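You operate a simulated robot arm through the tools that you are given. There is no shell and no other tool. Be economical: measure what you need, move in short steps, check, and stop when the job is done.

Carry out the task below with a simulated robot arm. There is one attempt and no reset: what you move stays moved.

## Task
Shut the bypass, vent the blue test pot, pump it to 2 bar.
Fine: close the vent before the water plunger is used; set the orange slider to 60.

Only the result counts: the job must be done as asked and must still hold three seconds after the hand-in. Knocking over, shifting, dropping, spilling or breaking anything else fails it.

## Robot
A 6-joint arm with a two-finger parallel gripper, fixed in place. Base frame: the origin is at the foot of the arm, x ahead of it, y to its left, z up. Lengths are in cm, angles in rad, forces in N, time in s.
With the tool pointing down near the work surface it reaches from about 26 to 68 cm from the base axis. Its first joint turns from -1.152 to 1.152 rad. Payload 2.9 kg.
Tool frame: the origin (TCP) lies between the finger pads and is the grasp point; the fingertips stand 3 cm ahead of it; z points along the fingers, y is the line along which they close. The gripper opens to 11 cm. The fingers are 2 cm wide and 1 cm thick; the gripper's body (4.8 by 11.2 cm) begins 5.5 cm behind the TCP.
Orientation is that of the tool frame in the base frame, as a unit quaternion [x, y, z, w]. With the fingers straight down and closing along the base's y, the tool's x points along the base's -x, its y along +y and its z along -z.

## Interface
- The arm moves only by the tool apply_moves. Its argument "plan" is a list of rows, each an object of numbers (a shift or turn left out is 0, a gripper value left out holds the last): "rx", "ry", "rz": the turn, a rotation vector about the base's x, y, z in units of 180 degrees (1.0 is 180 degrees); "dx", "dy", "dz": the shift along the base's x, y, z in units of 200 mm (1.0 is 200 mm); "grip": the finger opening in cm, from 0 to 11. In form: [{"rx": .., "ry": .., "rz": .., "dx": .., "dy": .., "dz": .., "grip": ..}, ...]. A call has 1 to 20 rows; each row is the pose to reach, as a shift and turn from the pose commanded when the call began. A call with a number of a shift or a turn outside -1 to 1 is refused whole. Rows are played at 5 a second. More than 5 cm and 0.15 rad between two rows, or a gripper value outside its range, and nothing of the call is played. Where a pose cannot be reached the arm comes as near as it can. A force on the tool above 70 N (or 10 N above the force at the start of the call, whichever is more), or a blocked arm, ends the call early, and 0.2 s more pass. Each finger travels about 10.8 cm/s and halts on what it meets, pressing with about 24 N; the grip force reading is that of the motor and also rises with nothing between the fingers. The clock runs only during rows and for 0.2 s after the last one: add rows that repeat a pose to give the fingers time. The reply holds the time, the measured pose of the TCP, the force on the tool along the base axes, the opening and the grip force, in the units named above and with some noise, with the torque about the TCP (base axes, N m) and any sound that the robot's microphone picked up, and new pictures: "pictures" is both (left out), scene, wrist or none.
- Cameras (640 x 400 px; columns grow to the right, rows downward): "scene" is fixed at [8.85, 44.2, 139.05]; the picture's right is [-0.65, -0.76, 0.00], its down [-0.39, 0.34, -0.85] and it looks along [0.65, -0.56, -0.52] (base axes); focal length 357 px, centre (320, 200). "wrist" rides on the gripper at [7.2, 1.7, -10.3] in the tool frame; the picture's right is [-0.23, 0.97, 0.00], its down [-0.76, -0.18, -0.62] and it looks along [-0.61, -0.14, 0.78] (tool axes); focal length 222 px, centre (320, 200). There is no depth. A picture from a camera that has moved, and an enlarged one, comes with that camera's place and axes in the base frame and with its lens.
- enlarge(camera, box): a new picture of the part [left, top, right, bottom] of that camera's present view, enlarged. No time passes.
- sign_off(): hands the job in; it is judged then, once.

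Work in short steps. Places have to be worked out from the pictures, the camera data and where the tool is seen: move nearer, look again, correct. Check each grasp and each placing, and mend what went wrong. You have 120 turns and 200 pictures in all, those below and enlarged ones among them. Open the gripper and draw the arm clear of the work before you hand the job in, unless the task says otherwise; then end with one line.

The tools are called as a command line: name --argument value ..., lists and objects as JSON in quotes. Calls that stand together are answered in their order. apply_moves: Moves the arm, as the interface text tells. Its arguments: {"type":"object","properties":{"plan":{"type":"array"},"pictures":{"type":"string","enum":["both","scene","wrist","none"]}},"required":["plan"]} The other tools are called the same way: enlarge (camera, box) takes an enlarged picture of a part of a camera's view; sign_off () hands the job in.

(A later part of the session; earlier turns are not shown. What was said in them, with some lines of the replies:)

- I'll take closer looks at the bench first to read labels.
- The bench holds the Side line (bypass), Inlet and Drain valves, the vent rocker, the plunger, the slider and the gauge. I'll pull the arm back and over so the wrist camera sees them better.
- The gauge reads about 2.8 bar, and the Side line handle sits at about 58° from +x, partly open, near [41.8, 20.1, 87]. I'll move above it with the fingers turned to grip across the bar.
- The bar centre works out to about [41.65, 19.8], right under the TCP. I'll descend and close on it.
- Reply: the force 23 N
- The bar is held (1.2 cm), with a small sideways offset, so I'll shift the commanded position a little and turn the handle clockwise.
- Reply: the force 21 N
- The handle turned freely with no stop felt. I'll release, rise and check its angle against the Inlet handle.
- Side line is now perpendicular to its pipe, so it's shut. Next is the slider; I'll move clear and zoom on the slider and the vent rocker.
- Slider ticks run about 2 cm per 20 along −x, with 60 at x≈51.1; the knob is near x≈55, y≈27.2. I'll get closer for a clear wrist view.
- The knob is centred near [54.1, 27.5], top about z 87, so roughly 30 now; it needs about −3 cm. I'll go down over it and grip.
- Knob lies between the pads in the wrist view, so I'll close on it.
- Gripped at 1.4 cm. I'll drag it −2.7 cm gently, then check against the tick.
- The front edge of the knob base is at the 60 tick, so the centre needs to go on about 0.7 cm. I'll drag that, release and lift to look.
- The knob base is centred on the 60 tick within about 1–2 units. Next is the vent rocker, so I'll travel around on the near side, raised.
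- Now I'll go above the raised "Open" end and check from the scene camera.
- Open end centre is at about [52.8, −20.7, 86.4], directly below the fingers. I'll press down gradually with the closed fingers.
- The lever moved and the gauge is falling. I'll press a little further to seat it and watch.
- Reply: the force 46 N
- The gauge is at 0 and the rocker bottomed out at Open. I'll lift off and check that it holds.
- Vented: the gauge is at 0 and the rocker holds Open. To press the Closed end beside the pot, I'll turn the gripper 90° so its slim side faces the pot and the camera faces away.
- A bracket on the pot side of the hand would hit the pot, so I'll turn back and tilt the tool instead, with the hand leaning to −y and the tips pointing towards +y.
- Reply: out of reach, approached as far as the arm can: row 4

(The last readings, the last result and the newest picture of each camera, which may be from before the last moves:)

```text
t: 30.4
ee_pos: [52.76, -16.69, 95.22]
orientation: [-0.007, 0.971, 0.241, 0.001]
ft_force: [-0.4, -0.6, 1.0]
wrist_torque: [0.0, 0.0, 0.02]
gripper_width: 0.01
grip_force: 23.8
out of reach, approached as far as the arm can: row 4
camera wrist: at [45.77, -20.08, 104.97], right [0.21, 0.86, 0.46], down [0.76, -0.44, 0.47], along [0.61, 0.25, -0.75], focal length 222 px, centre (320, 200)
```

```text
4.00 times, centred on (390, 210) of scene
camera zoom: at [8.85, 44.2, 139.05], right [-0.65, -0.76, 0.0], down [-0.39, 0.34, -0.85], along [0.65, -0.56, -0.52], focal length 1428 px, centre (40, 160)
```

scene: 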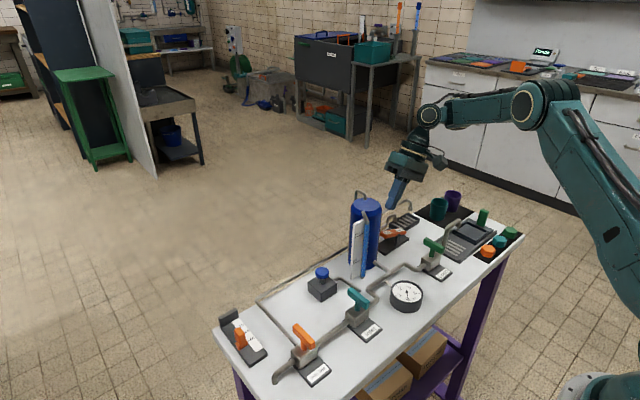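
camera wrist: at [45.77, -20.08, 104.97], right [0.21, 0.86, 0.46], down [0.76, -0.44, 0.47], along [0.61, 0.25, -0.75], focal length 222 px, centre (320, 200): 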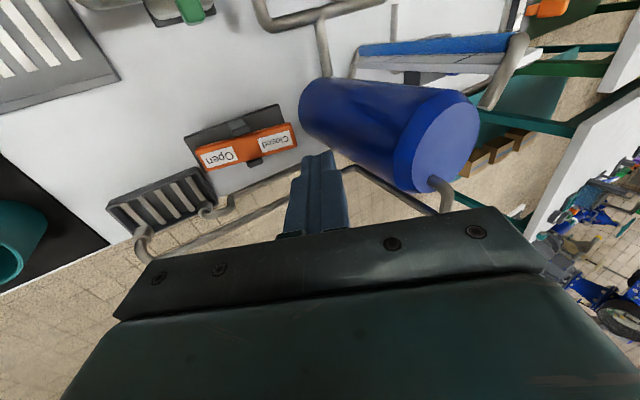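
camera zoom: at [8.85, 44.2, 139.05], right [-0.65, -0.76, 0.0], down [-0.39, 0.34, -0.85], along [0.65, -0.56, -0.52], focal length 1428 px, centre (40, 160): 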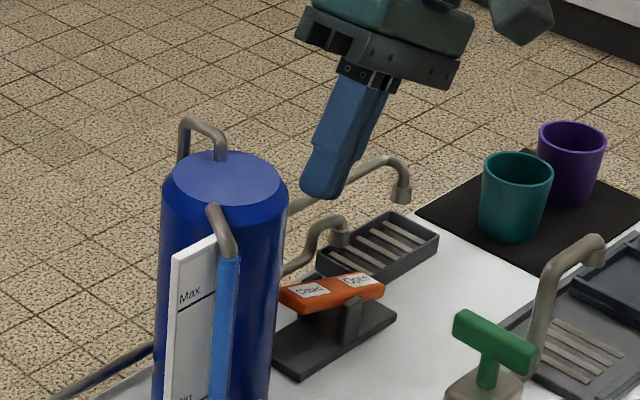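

The tips are now above the Closed end (~[52.9, −16.2, 86]) with the hand clear of the pot. I'll press straight down.

apply_moves --plan '[{"dy": -0.015, "dz": -0.15}, {"dy": -0.015, "dz": -0.25}, {"dy": -0.015, "dz": -0.3}, {"dy": -0.015, "dz": -0.33}, {"dy": -0.015, "dz": -0.36}, {"dy": -0.015, "dz": -0.38}, {"dy": -0.015, "dz": -0.4}]' --pictures "none"

enlarge --camera "scene" --box '[340, 180, 440, 310]'

```text
t: 32.0
ee_pos: [52.88, -17.01, 87.22]
orientation: [-0.007, 0.971, 0.24, 0.001]
ft_force: [0.2, 2.7, 2.5]
wrist_torque: [0.11, 0.0, 0.02]
gripper_width: 0.0
grip_force: 23.6
```

```text
3.08 times, centred on (390, 245) of scene
camera zoom: at [8.84, 44.21, 139.05], right [-0.65, -0.76, 0.0], down [-0.39, 0.34, -0.85], along [0.65, -0.56, -0.52], focal length 1098 px, centre (105, 62)
```

zoom: 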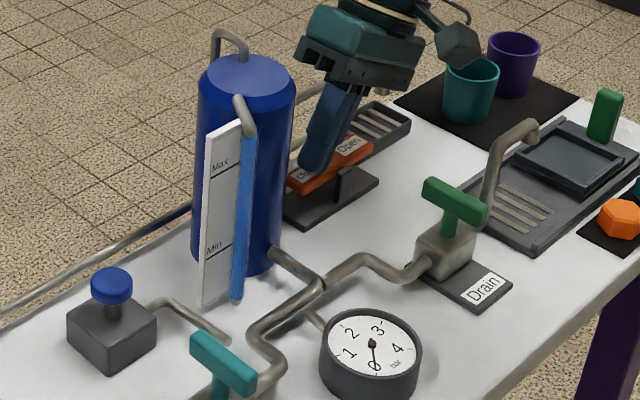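

The lever is moving towards Closed; I'll press further until it seats.

apply_moves --plan '[{"dz": -0.02}, {"dz": -0.035}, {"dz": -0.05}, {"dz": -0.065}]' --pictures "none"

enlarge --camera "scene" --box '[360, 200, 430, 260]'

```text
t: 33.0
ee_pos: [52.93, -16.94, 86.69]
orientation: [-0.012, 0.971, 0.24, 0.005]
ft_force: [-20.5, 7.1, 56.5]
wrist_torque: [0.54, 0.92, 0.0]
gripper_width: 0.0
grip_force: 24.2
```

```text
6.67 times, centred on (395, 230) of scene
camera zoom: at [8.7, 44.25, 139.05], right [-0.65, -0.76, 0.0], down [-0.39, 0.34, -0.86], along [0.65, -0.56, -0.52], focal length 2380 px, centre (-180, 0)
```

zoom: 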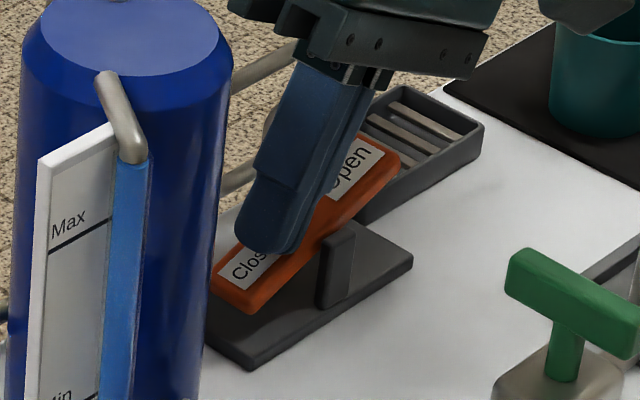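

Seated at Closed (56 N, the same pose as at the start). I'll lift off and straighten up.

apply_moves --plan '[{"dz": 0.12, "dy": -0.06}, {"dz": 0.3, "dy": -0.15}, {"dz": 0.5, "dy": -0.2}, {"dz": 0.7, "dy": -0.2}, {"dz": 0.75, "dy": -0.2, "dx": -0.15, "rx": -0.04}, {"dz": 0.75, "dy": -0.2, "dx": -0.3, "rx": -0.08}, {"dz": 0.75, "dy": -0.2, "dx": -0.45, "rx": -0.12}, {"dz": 0.75, "dy": -0.2, "dx": -0.6, "rx": -0.155}, {"dz": 0.75, "dy": 0, "dx": -0.6, "rx": -0.155}, {"dz": 0.75, "dy": 0.2, "dx": -0.6, "rx": -0.155}, {"dz": 0.75, "dy": 0.4, "dx": -0.6, "rx": -0.155}, {"dz": 0.75, "dy": 0.6, "dx": -0.6, "rx": -0.155}, {"dz": 0.75, "dy": 0.8, "dx": -0.6, "rx": -0.155}, {"dz": 0.75, "dy": 1.0, "dx": -0.6, "rx": -0.155}]'

enlarge --camera "scene" --box '[300, 190, 440, 320]'

```text
t: 36.0
ee_pos: [40.89, 3.09, 100.88]
orientation: [-0.007, 1.0, 0.0, 0.0]
ft_force: [-0.5, 0.2, 0.4]
wrist_torque: [-0.02, 0.0, 0.0]
gripper_width: 0.01
grip_force: 24.0
out of reach, approached as far as the arm can: row 3, 4
camera wrist: at [33.76, 4.71, 111.16], right [0.21, 0.98, 0.0], down [0.76, -0.17, 0.62], along [0.61, -0.13, -0.78], focal length 222 px, centre (320, 200)
```

scene: 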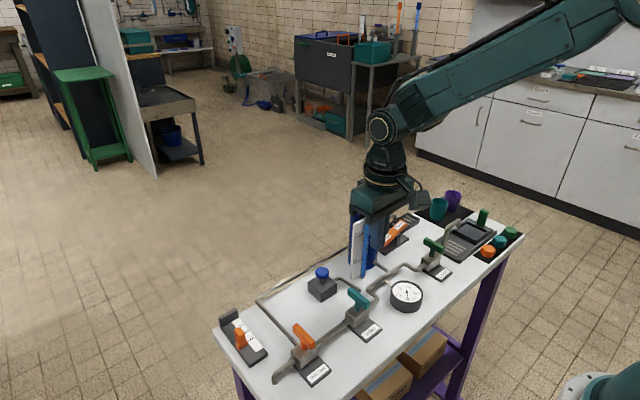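
wrist: 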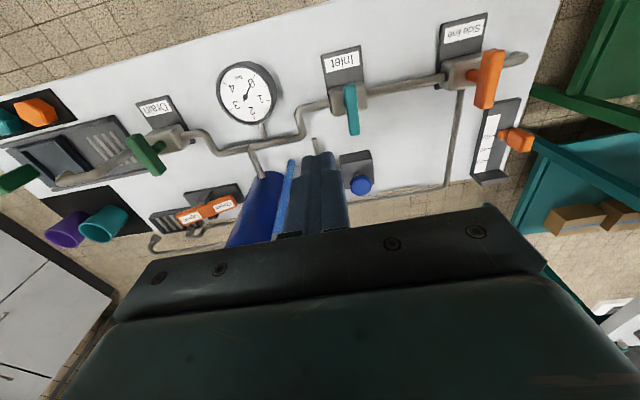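

```text
3.08 times, centred on (370, 255) of scene
camera zoom: at [8.85, 44.2, 139.05], right [-0.65, -0.76, 0.0], down [-0.39, 0.34, -0.85], along [0.65, -0.56, -0.52], focal length 1098 px, centre (166, 31)
```

zoom: 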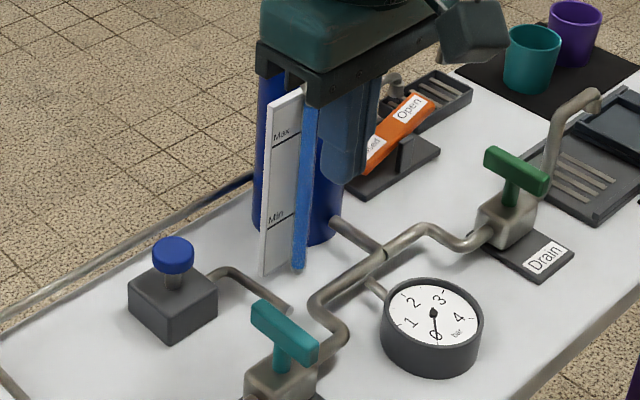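

Vent closed with the gauge at 0. The plunger knob is at about [51.8, 6.5, 87]; I'll move above it and press gently.

apply_moves --plan '[{"dy": 0.18}, {"dx": 0.2, "dy": 0.18}, {"dx": 0.4, "dy": 0.18}, {"dx": 0.55, "dy": 0.18}, {"dx": 0.55, "dy": 0.18, "dz": -0.2}, {"dx": 0.55, "dy": 0.18, "dz": -0.35}, {"dx": 0.55, "dy": 0.18, "dz": -0.4}]' --pictures "wrist"

enlarge --camera "scene" --box '[290, 200, 430, 320]'

```text
t: 37.6
ee_pos: [51.86, 6.7, 93.01]
orientation: [-0.008, 1.0, 0.0, 0.0]
ft_force: [-0.2, -0.2, -0.4]
wrist_torque: [0.04, -0.01, 0.02]
gripper_width: 0.02
grip_force: 24.0
camera wrist: at [44.8, 8.25, 103.17], right [0.21, 0.98, 0.0], down [0.76, -0.17, 0.62], along [0.61, -0.13, -0.78], focal length 222 px, centre (320, 200)
```

wrist: 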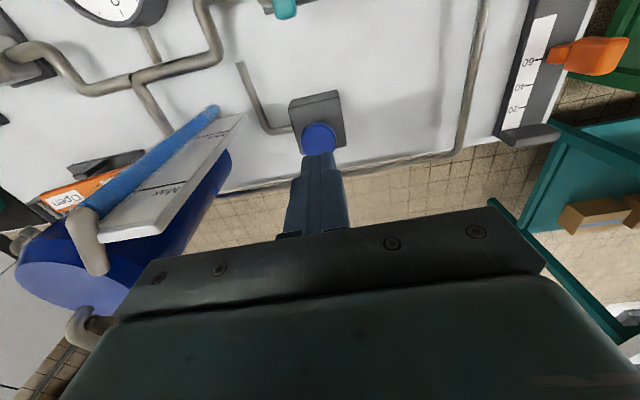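

```text
3.33 times, centred on (360, 260) of scene
camera zoom: at [8.85, 44.2, 139.05], right [-0.65, -0.76, 0.0], down [-0.39, 0.34, -0.85], along [0.65, -0.56, -0.52], focal length 1190 px, centre (187, 0)
```

zoom: 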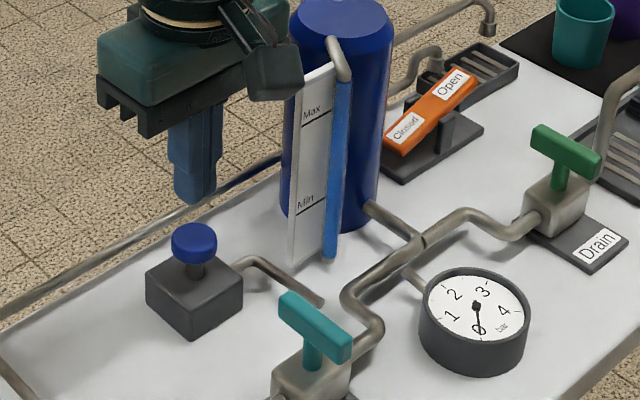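

Fingers are aligned over the knob. I'll press to about 0.5–1 cm below contact and read the gauge.

apply_moves --plan '[{"dz": -0.12}, {"dz": -0.17}, {"dz": -0.19}, {"dz": -0.21}]' --pictures "none"

enlarge --camera "scene" --box '[290, 200, 430, 320]'

```text
t: 38.6
ee_pos: [51.92, 6.64, 88.74]
orientation: [-0.008, 1.0, -0.001, 0.0]
ft_force: [0.8, 1.1, 3.0]
wrist_torque: [0.03, -0.04, 0.04]
gripper_width: 0.0
grip_force: 24.3
```

```text
3.33 times, centred on (360, 260) of scene
camera zoom: at [8.84, 44.2, 139.05], right [-0.65, -0.76, 0.0], down [-0.39, 0.34, -0.85], along [0.65, -0.56, -0.52], focal length 1190 px, centre (187, 0)
```

zoom: 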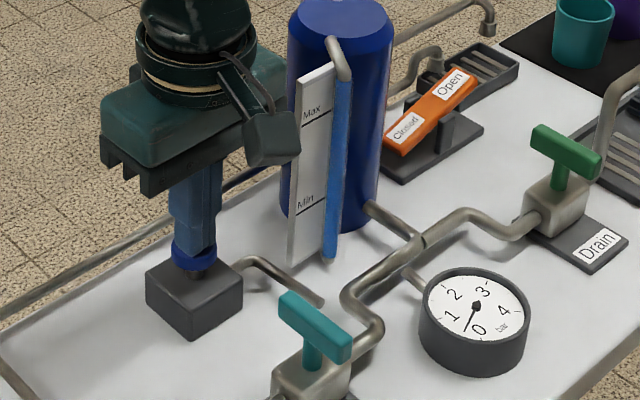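

Pressure is rising slightly, to about 0.3 bar, so the plunger feeds the pot. I'll complete the stroke.

apply_moves --plan '[{"dz": -0.02}, {"dz": -0.04}]' --pictures "none"

enlarge --camera "scene" --box '[380, 270, 430, 320]'

```text
t: 39.2
ee_pos: [51.99, 6.65, 87.93]
orientation: [-0.008, 1.0, 0.0, 0.0]
ft_force: [0.4, 0.4, 4.0]
wrist_torque: [0.01, -0.02, 0.08]
gripper_width: 0.01
grip_force: 24.3
heard: click
```

```text
8.00 times, centred on (405, 295) of scene
camera zoom: at [8.84, 44.2, 139.05], right [-0.65, -0.76, 0.0], down [-0.39, 0.34, -0.85], along [0.65, -0.56, -0.52], focal length 2856 px, centre (-360, -560)
```

zoom: 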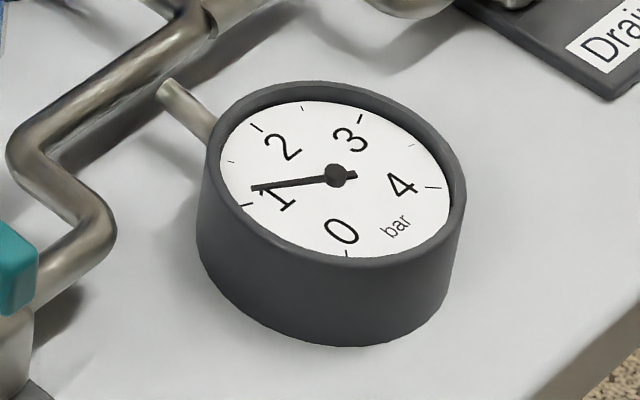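

A click and roughly 1.2 bar. I'll raise slightly to let the plunger return and check the settled reading.

apply_moves --plan '[{"dz": 0.05}, {"dz": 0.12}, {"dz": 0.12}, {"dz": 0.12}]' --pictures "none"

enlarge --camera "scene" --box '[380, 270, 430, 320]'

```text
t: 40.2
ee_pos: [51.92, 6.74, 90.28]
orientation: [-0.008, 1.0, 0.0, -0.001]
ft_force: [0.1, -0.1, -0.4]
wrist_torque: [-0.02, 0.0, 0.03]
gripper_width: 0.02
grip_force: 23.8
```

```text
8.00 times, centred on (405, 295) of scene
camera zoom: at [8.85, 44.2, 139.05], right [-0.65, -0.76, 0.0], down [-0.39, 0.34, -0.85], along [0.65, -0.56, -0.52], focal length 2856 px, centre (-360, -560)
```

zoom: 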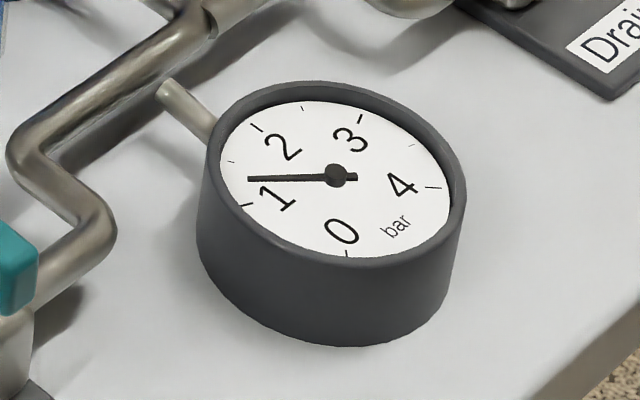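

apply_moves --plan '[{}, {}, {}, {}, {}]' --pictures "none"

enlarge --camera "scene" --box '[380, 270, 430, 320]'

enlarge --camera "scene" --box '[300, 230, 370, 310]'

```text
t: 41.4
ee_pos: [51.88, 6.61, 90.25]
orientation: [-0.008, 1.0, 0.001, 0.0]
ft_force: [0.6, -0.4, 0.5]
wrist_torque: [0.04, -0.03, 0.01]
gripper_width: 0.0
grip_force: 24.2
```

```text
8.00 times, centred on (405, 295) of scene
camera zoom: at [8.85, 44.2, 139.05], right [-0.65, -0.76, 0.0], down [-0.39, 0.34, -0.85], along [0.65, -0.56, -0.52], focal length 2856 px, centre (-360, -560)
```

zoom: 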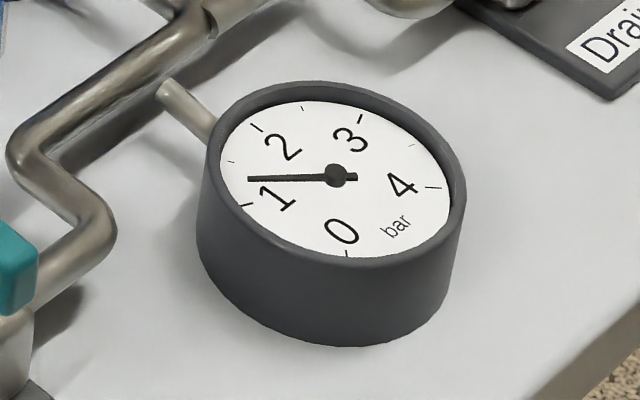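

```text
5.00 times, centred on (335, 270) of scene
camera zoom: at [8.85, 44.2, 139.05], right [-0.65, -0.76, 0.0], down [-0.39, 0.34, -0.85], along [0.65, -0.56, -0.52], focal length 1785 px, centre (245, -150)
```

zoom: 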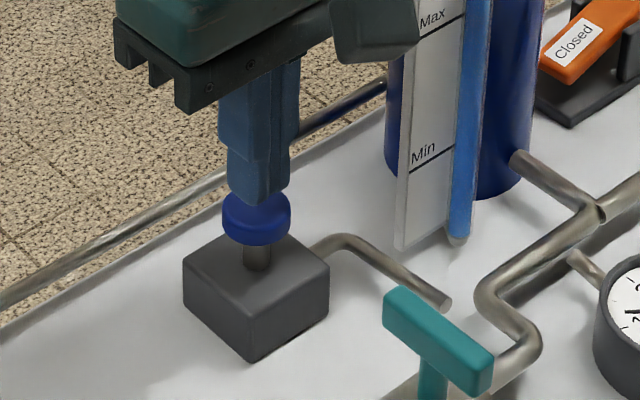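

Stable at about 1.3 bar with the plunger back up. I'll now press in small increments with a pause, reading the gauge each time.

apply_moves --plan '[{"dz": -0.03}, {"dz": -0.06}, {"dz": -0.06}, {"dz": -0.06}, {"dz": -0.06}]' --pictures "none"

enlarge --camera "scene" --box '[380, 270, 430, 320]'

```text
t: 42.6
ee_pos: [51.84, 6.6, 89.11]
orientation: [-0.008, 1.0, 0.0, 0.0]
ft_force: [0.7, 0.3, 1.8]
wrist_torque: [-0.03, 0.0, 0.01]
gripper_width: 0.0
grip_force: 23.9
```

```text
8.00 times, centred on (405, 295) of scene
camera zoom: at [8.84, 44.2, 139.05], right [-0.65, -0.76, 0.0], down [-0.39, 0.34, -0.85], along [0.65, -0.56, -0.52], focal length 2856 px, centre (-360, -560)
```

zoom: 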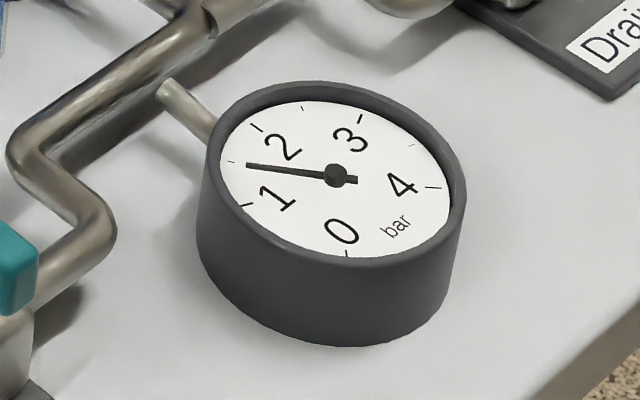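

Now about 1.47 bar; I'll press another 0.5 cm.

apply_moves --plan '[{"dz": -0.013}, {"dz": -0.025}, {"dz": -0.025}, {"dz": -0.025}]' --pictures "none"

enlarge --camera "scene" --box '[380, 270, 430, 320]'

```text
t: 43.6
ee_pos: [52.01, 6.67, 88.65]
orientation: [-0.008, 1.0, 0.0, -0.001]
ft_force: [0.2, -2.0, 2.9]
wrist_torque: [-0.04, -0.03, 0.02]
gripper_width: 0.0
grip_force: 24.3
```

```text
8.00 times, centred on (405, 295) of scene
camera zoom: at [8.84, 44.2, 139.05], right [-0.65, -0.76, 0.0], down [-0.39, 0.34, -0.85], along [0.65, -0.56, -0.52], focal length 2856 px, centre (-360, -560)
```

zoom: 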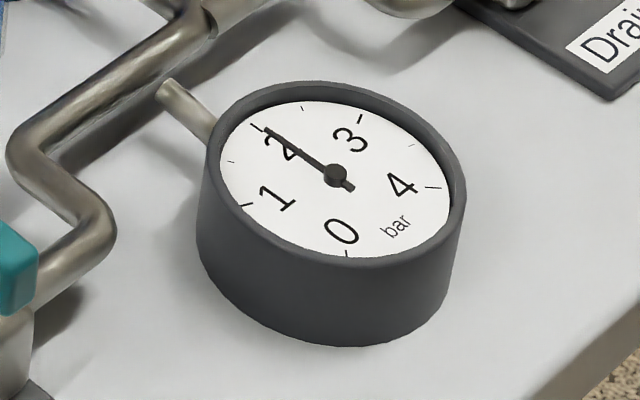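

The needle is right on 2 bar. I'll release and watch whether it holds.

apply_moves --plan '[{"dz": 0.1}, {"dz": 0.3}, {"dz": 0.5}, {"dz": 0.6}, {"dz": 0.6}, {"dz": 0.6}, {"dz": 0.6}, {"dz": 0.6}]' --pictures "none"

enlarge --camera "scene" --box '[380, 270, 430, 320]'

```text
t: 45.4
ee_pos: [51.91, 6.69, 100.68]
orientation: [-0.008, 1.0, 0.0, 0.0]
ft_force: [0.4, -0.3, -0.5]
wrist_torque: [-0.02, -0.03, 0.01]
gripper_width: 0.0
grip_force: 24.0
```

```text
8.00 times, centred on (405, 295) of scene
camera zoom: at [8.85, 44.2, 139.05], right [-0.65, -0.76, 0.0], down [-0.39, 0.34, -0.85], along [0.65, -0.56, -0.52], focal length 2856 px, centre (-360, -560)
```

zoom: 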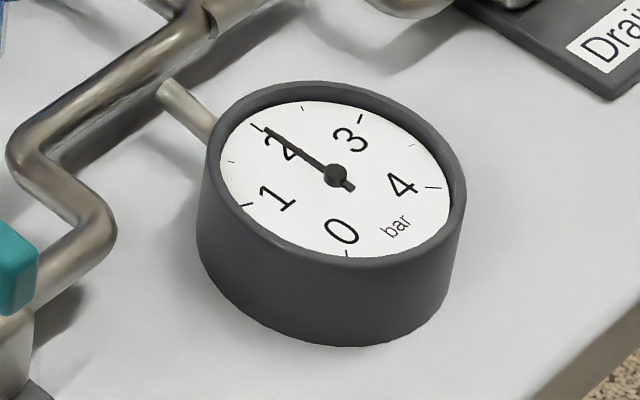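

It holds at 2.0 bar. I'll open the gripper, retreat, and recheck the slider and the rest of the bench.

apply_moves --plan '[{"dx": -0.15, "dz": 0.1}, {"dx": -0.3, "dy": 0.1, "dz": 0.2}, {"dx": -0.3, "dy": 0.3, "dz": 0.2, "grip": 8}, {"dx": -0.3, "dy": 0.5, "dz": 0.2, "grip": 11}, {"dx": -0.3, "dy": 0.7, "dz": 0.1}, {"dx": -0.2, "dy": 0.9, "dz": 0.0}, {"dx": -0.1, "dy": 0.98, "dz": -0.1}]'

enlarge --camera "wrist" --box '[280, 110, 370, 200]'

```text
t: 47.0
ee_pos: [49.96, 26.37, 98.62]
orientation: [-0.007, 1.0, 0.0, 0.0]
ft_force: [-0.1, 0.3, 0.5]
wrist_torque: [-0.01, 0.01, -0.01]
gripper_width: 11.01
grip_force: 0.2
camera wrist: at [42.73, 27.99, 108.84], right [0.21, 0.98, 0.0], down [0.76, -0.17, 0.62], along [0.61, -0.13, -0.78], focal length 222 px, centre (320, 200)
```

scene: 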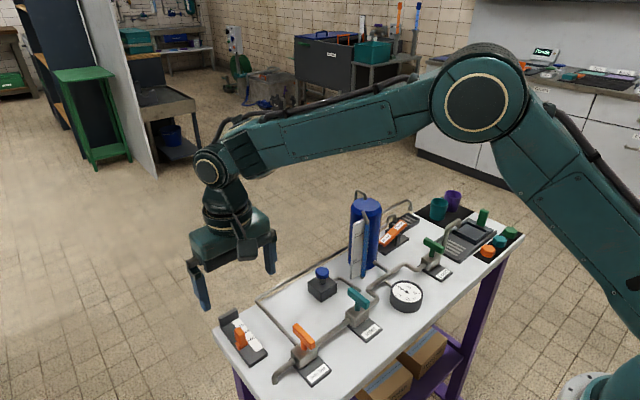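
wrist: 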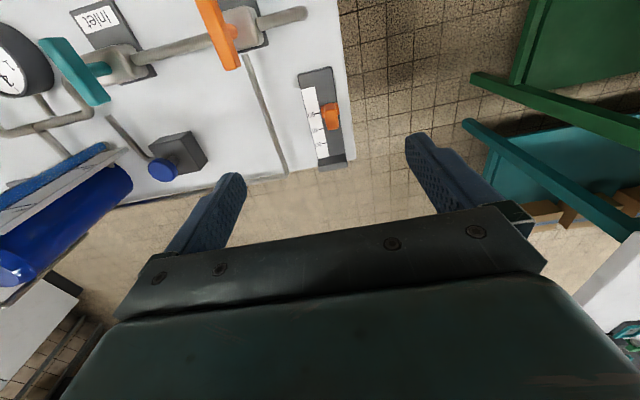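

```text
4.44 times, centred on (325, 155) of wrist
camera zoom: at [42.73, 27.99, 108.84], right [0.21, 0.98, 0.0], down [0.76, -0.17, 0.62], along [0.61, -0.13, -0.78], focal length 987 px, centre (298, 400)
```

zoom: 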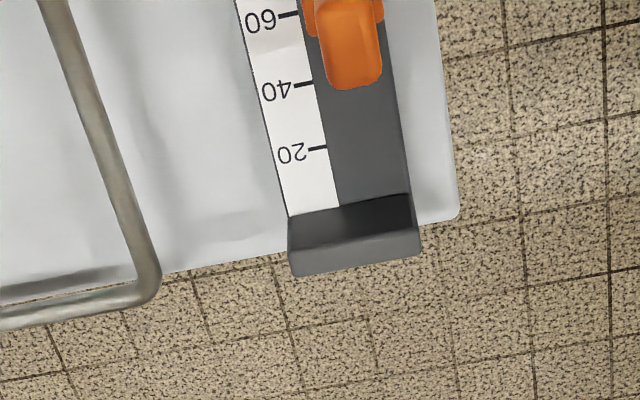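

To remove parallax I'll put the camera straight above the slider.

apply_moves --plan '[{"dx": 0.2}, {"dx": 0.4}]' --pictures "none"

enlarge --camera "wrist" --box '[280, 0, 350, 60]'

```text
t: 47.6
ee_pos: [57.99, 26.36, 98.56]
orientation: [-0.008, 1.0, -0.001, -0.002]
ft_force: [-0.7, -0.8, 0.3]
wrist_torque: [0.01, 0.0, -0.03]
gripper_width: 10.98
grip_force: 0.1
```

```text
6.67 times, centred on (315, 30) of wrist
camera zoom: at [50.87, 27.86, 108.83], right [0.21, 0.98, 0.0], down [0.77, -0.17, 0.62], along [0.61, -0.13, -0.78], focal length 1481 px, centre (353, 1333)
```

zoom: 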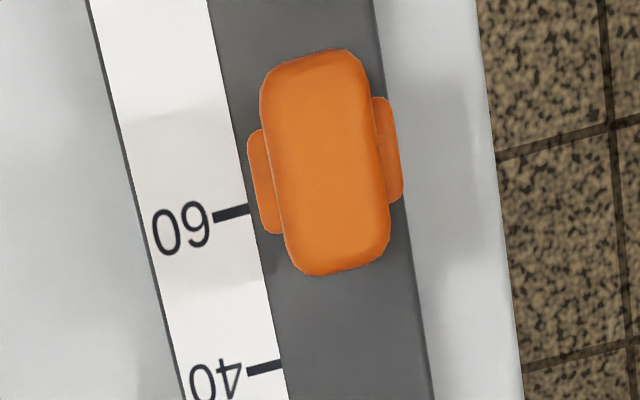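

From straight above, the knob centre sits about 0.27 cm past the tick, reading roughly 62.7. I'll re-grip and shift it +0.27 cm.

apply_moves --plan '[{"dx": -0.2, "dy": 0.055, "grip": 5}, {"dx": -0.36, "dy": 0.055}, {"dx": -0.36, "dy": 0.055, "dz": -0.2}, {"dx": -0.36, "dy": 0.055, "dz": -0.4}, {"dx": -0.36, "dy": 0.055, "dz": -0.55}, {"dx": -0.36, "dy": 0.055, "dz": -0.6}, {"dx": -0.36, "dy": 0.055, "dz": -0.6, "grip": 0}, {"dx": -0.36, "dy": 0.055, "dz": -0.6, "grip": 0}, {"dx": -0.36, "dy": 0.055, "dz": -0.6, "grip": 0}]' --pictures "wrist"

```text
t: 49.6
ee_pos: [50.73, 27.5, 86.73]
orientation: [-0.009, 1.0, 0.001, 0.0]
ft_force: [0.6, 16.7, -7.3]
wrist_torque: [0.28, -0.56, -0.65]
gripper_width: 1.32
grip_force: 45.2
camera wrist: at [43.61, 29.02, 96.8], right [0.21, 0.98, 0.0], down [0.76, -0.17, 0.62], along [0.61, -0.13, -0.78], focal length 222 px, centre (320, 200)
```

wrist: 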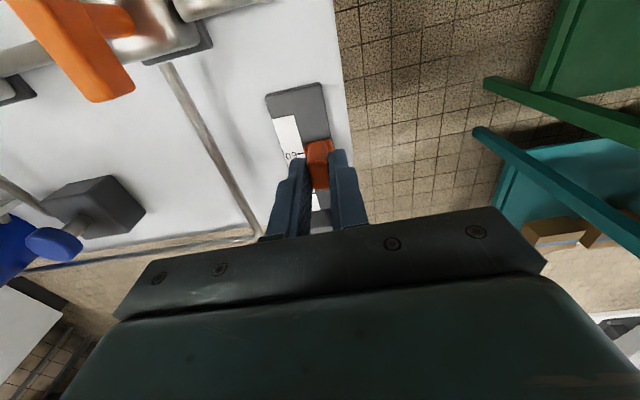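

Gripped; now shift +0.28 cm, release, lift and view from straight above again.

apply_moves --plan '[{"dx": 0.007, "dy": 0.01}, {"dx": 0.014, "dy": 0.01}, {"dx": 0.014, "dy": 0.01}, {"dx": 0.014, "dy": 0.01, "grip": 5}, {"dx": 0.014, "dy": 0.01, "grip": 5}, {"dx": 0.014, "dy": 0.01, "dz": 0.2}, {"dx": 0.014, "dy": 0.01, "dz": 0.4}, {"dx": 0.014, "dy": 0.01, "dz": 0.6}, {"dx": 0.2, "dz": 0.6}, {"dx": 0.36, "dy": -0.055, "dz": 0.6, "grip": 8}]' --pictures "none"

enlarge --camera "wrist" --box '[280, 0, 350, 60]'

```text
t: 51.8
ee_pos: [57.93, 26.35, 98.67]
orientation: [-0.008, 1.0, 0.0, -0.001]
ft_force: [0.3, -0.2, 0.4]
wrist_torque: [-0.05, 0.01, -0.02]
gripper_width: 7.98
grip_force: 0.2
```

```text
6.67 times, centred on (315, 30) of wrist
camera zoom: at [50.77, 27.88, 108.82], right [0.21, 0.98, 0.0], down [0.77, -0.17, 0.62], along [0.61, -0.13, -0.78], focal length 1481 px, centre (353, 1333)
```

zoom: 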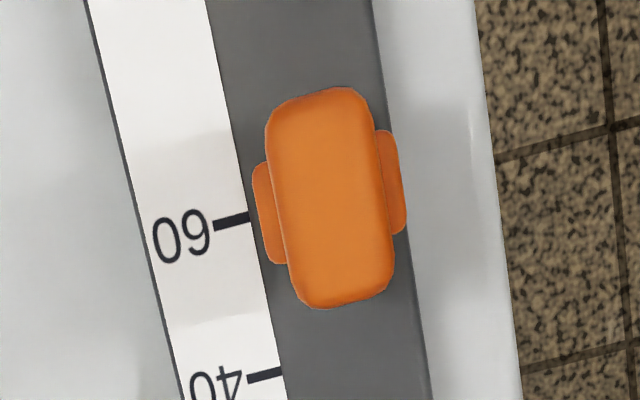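

The knob is now centred on the 60 tick. I'll draw the arm clear and do a final check.

apply_moves --plan '[{"dz": 0.15}, {"dx": -0.2, "dz": 0.3}, {"dx": -0.4, "dz": 0.45}, {"dx": -0.6, "dz": 0.5, "grip": 11}, {"dx": -0.8, "dz": 0.5}, {"dx": -0.95, "dz": 0.5}]'

enlarge --camera "scene" --box '[210, 180, 530, 390]'

enlarge --camera "scene" --box '[380, 270, 430, 320]'

```text
t: 53.2
ee_pos: [38.96, 26.23, 108.62]
orientation: [-0.008, 1.0, -0.001, 0.0]
ft_force: [0.5, 0.5, 0.3]
wrist_torque: [0.0, -0.02, 0.01]
gripper_width: 11.01
grip_force: 0.1
camera wrist: at [31.83, 27.84, 118.84], right [0.21, 0.98, 0.0], down [0.76, -0.17, 0.62], along [0.61, -0.13, -0.78], focal length 222 px, centre (320, 200)
```

scene: 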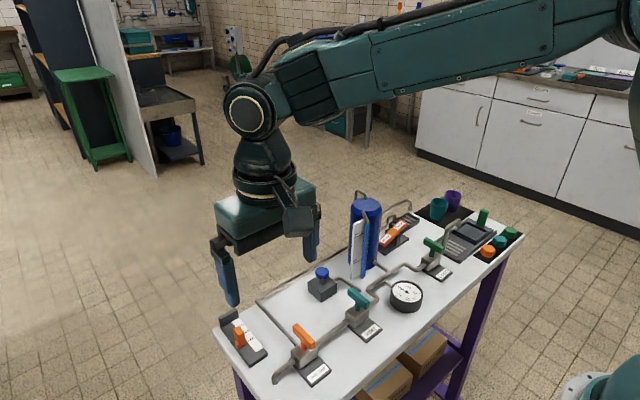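
wrist: 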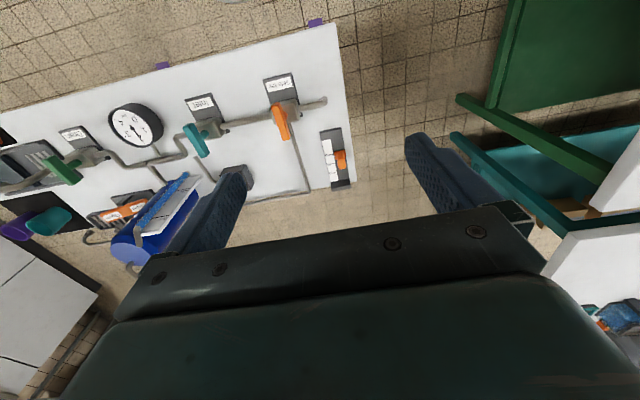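

```text
1.90 times, centred on (370, 285) of scene
camera zoom: at [8.85, 44.2, 139.05], right [-0.65, -0.76, 0.0], down [-0.39, 0.34, -0.85], along [0.65, -0.56, -0.52], focal length 680 px, centre (225, 38)
```

zoom: 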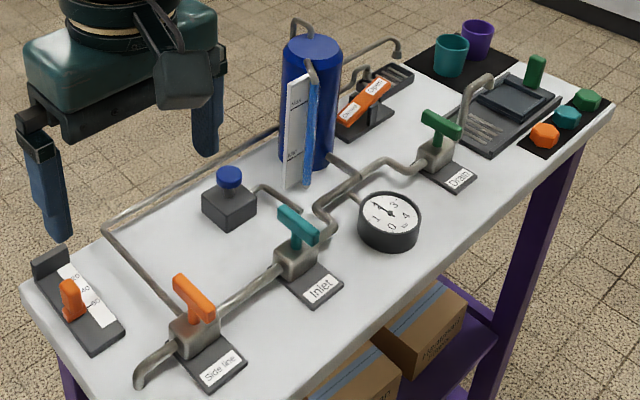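

```text
8.00 times, centred on (405, 295) of scene
camera zoom: at [8.85, 44.2, 139.05], right [-0.65, -0.76, 0.0], down [-0.39, 0.34, -0.85], along [0.65, -0.56, -0.52], focal length 2856 px, centre (-360, -560)
```

zoom: 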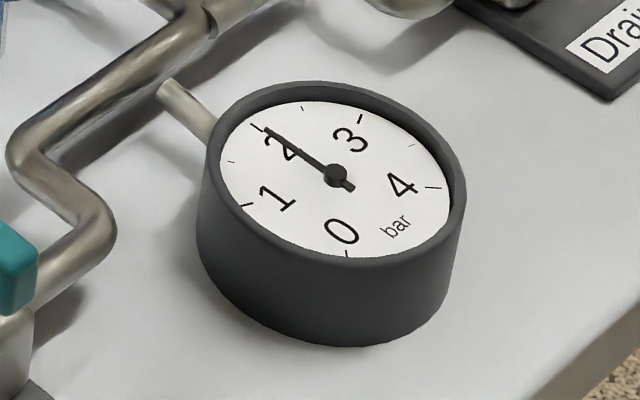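

The bypass is shut, the vent is closed again after venting to 0, the gauge is steady at 2 bar, the slider is at 60, and the arm is clear. I'll hand in.

sign_off

```text
The job is handed in.
```

I shut the bypass (the valve labelled Side line), vented the blue pot to 0, closed the vent before using the plunger, pumped the pot to 2 bar, where it held, and set the orange slider to 60.
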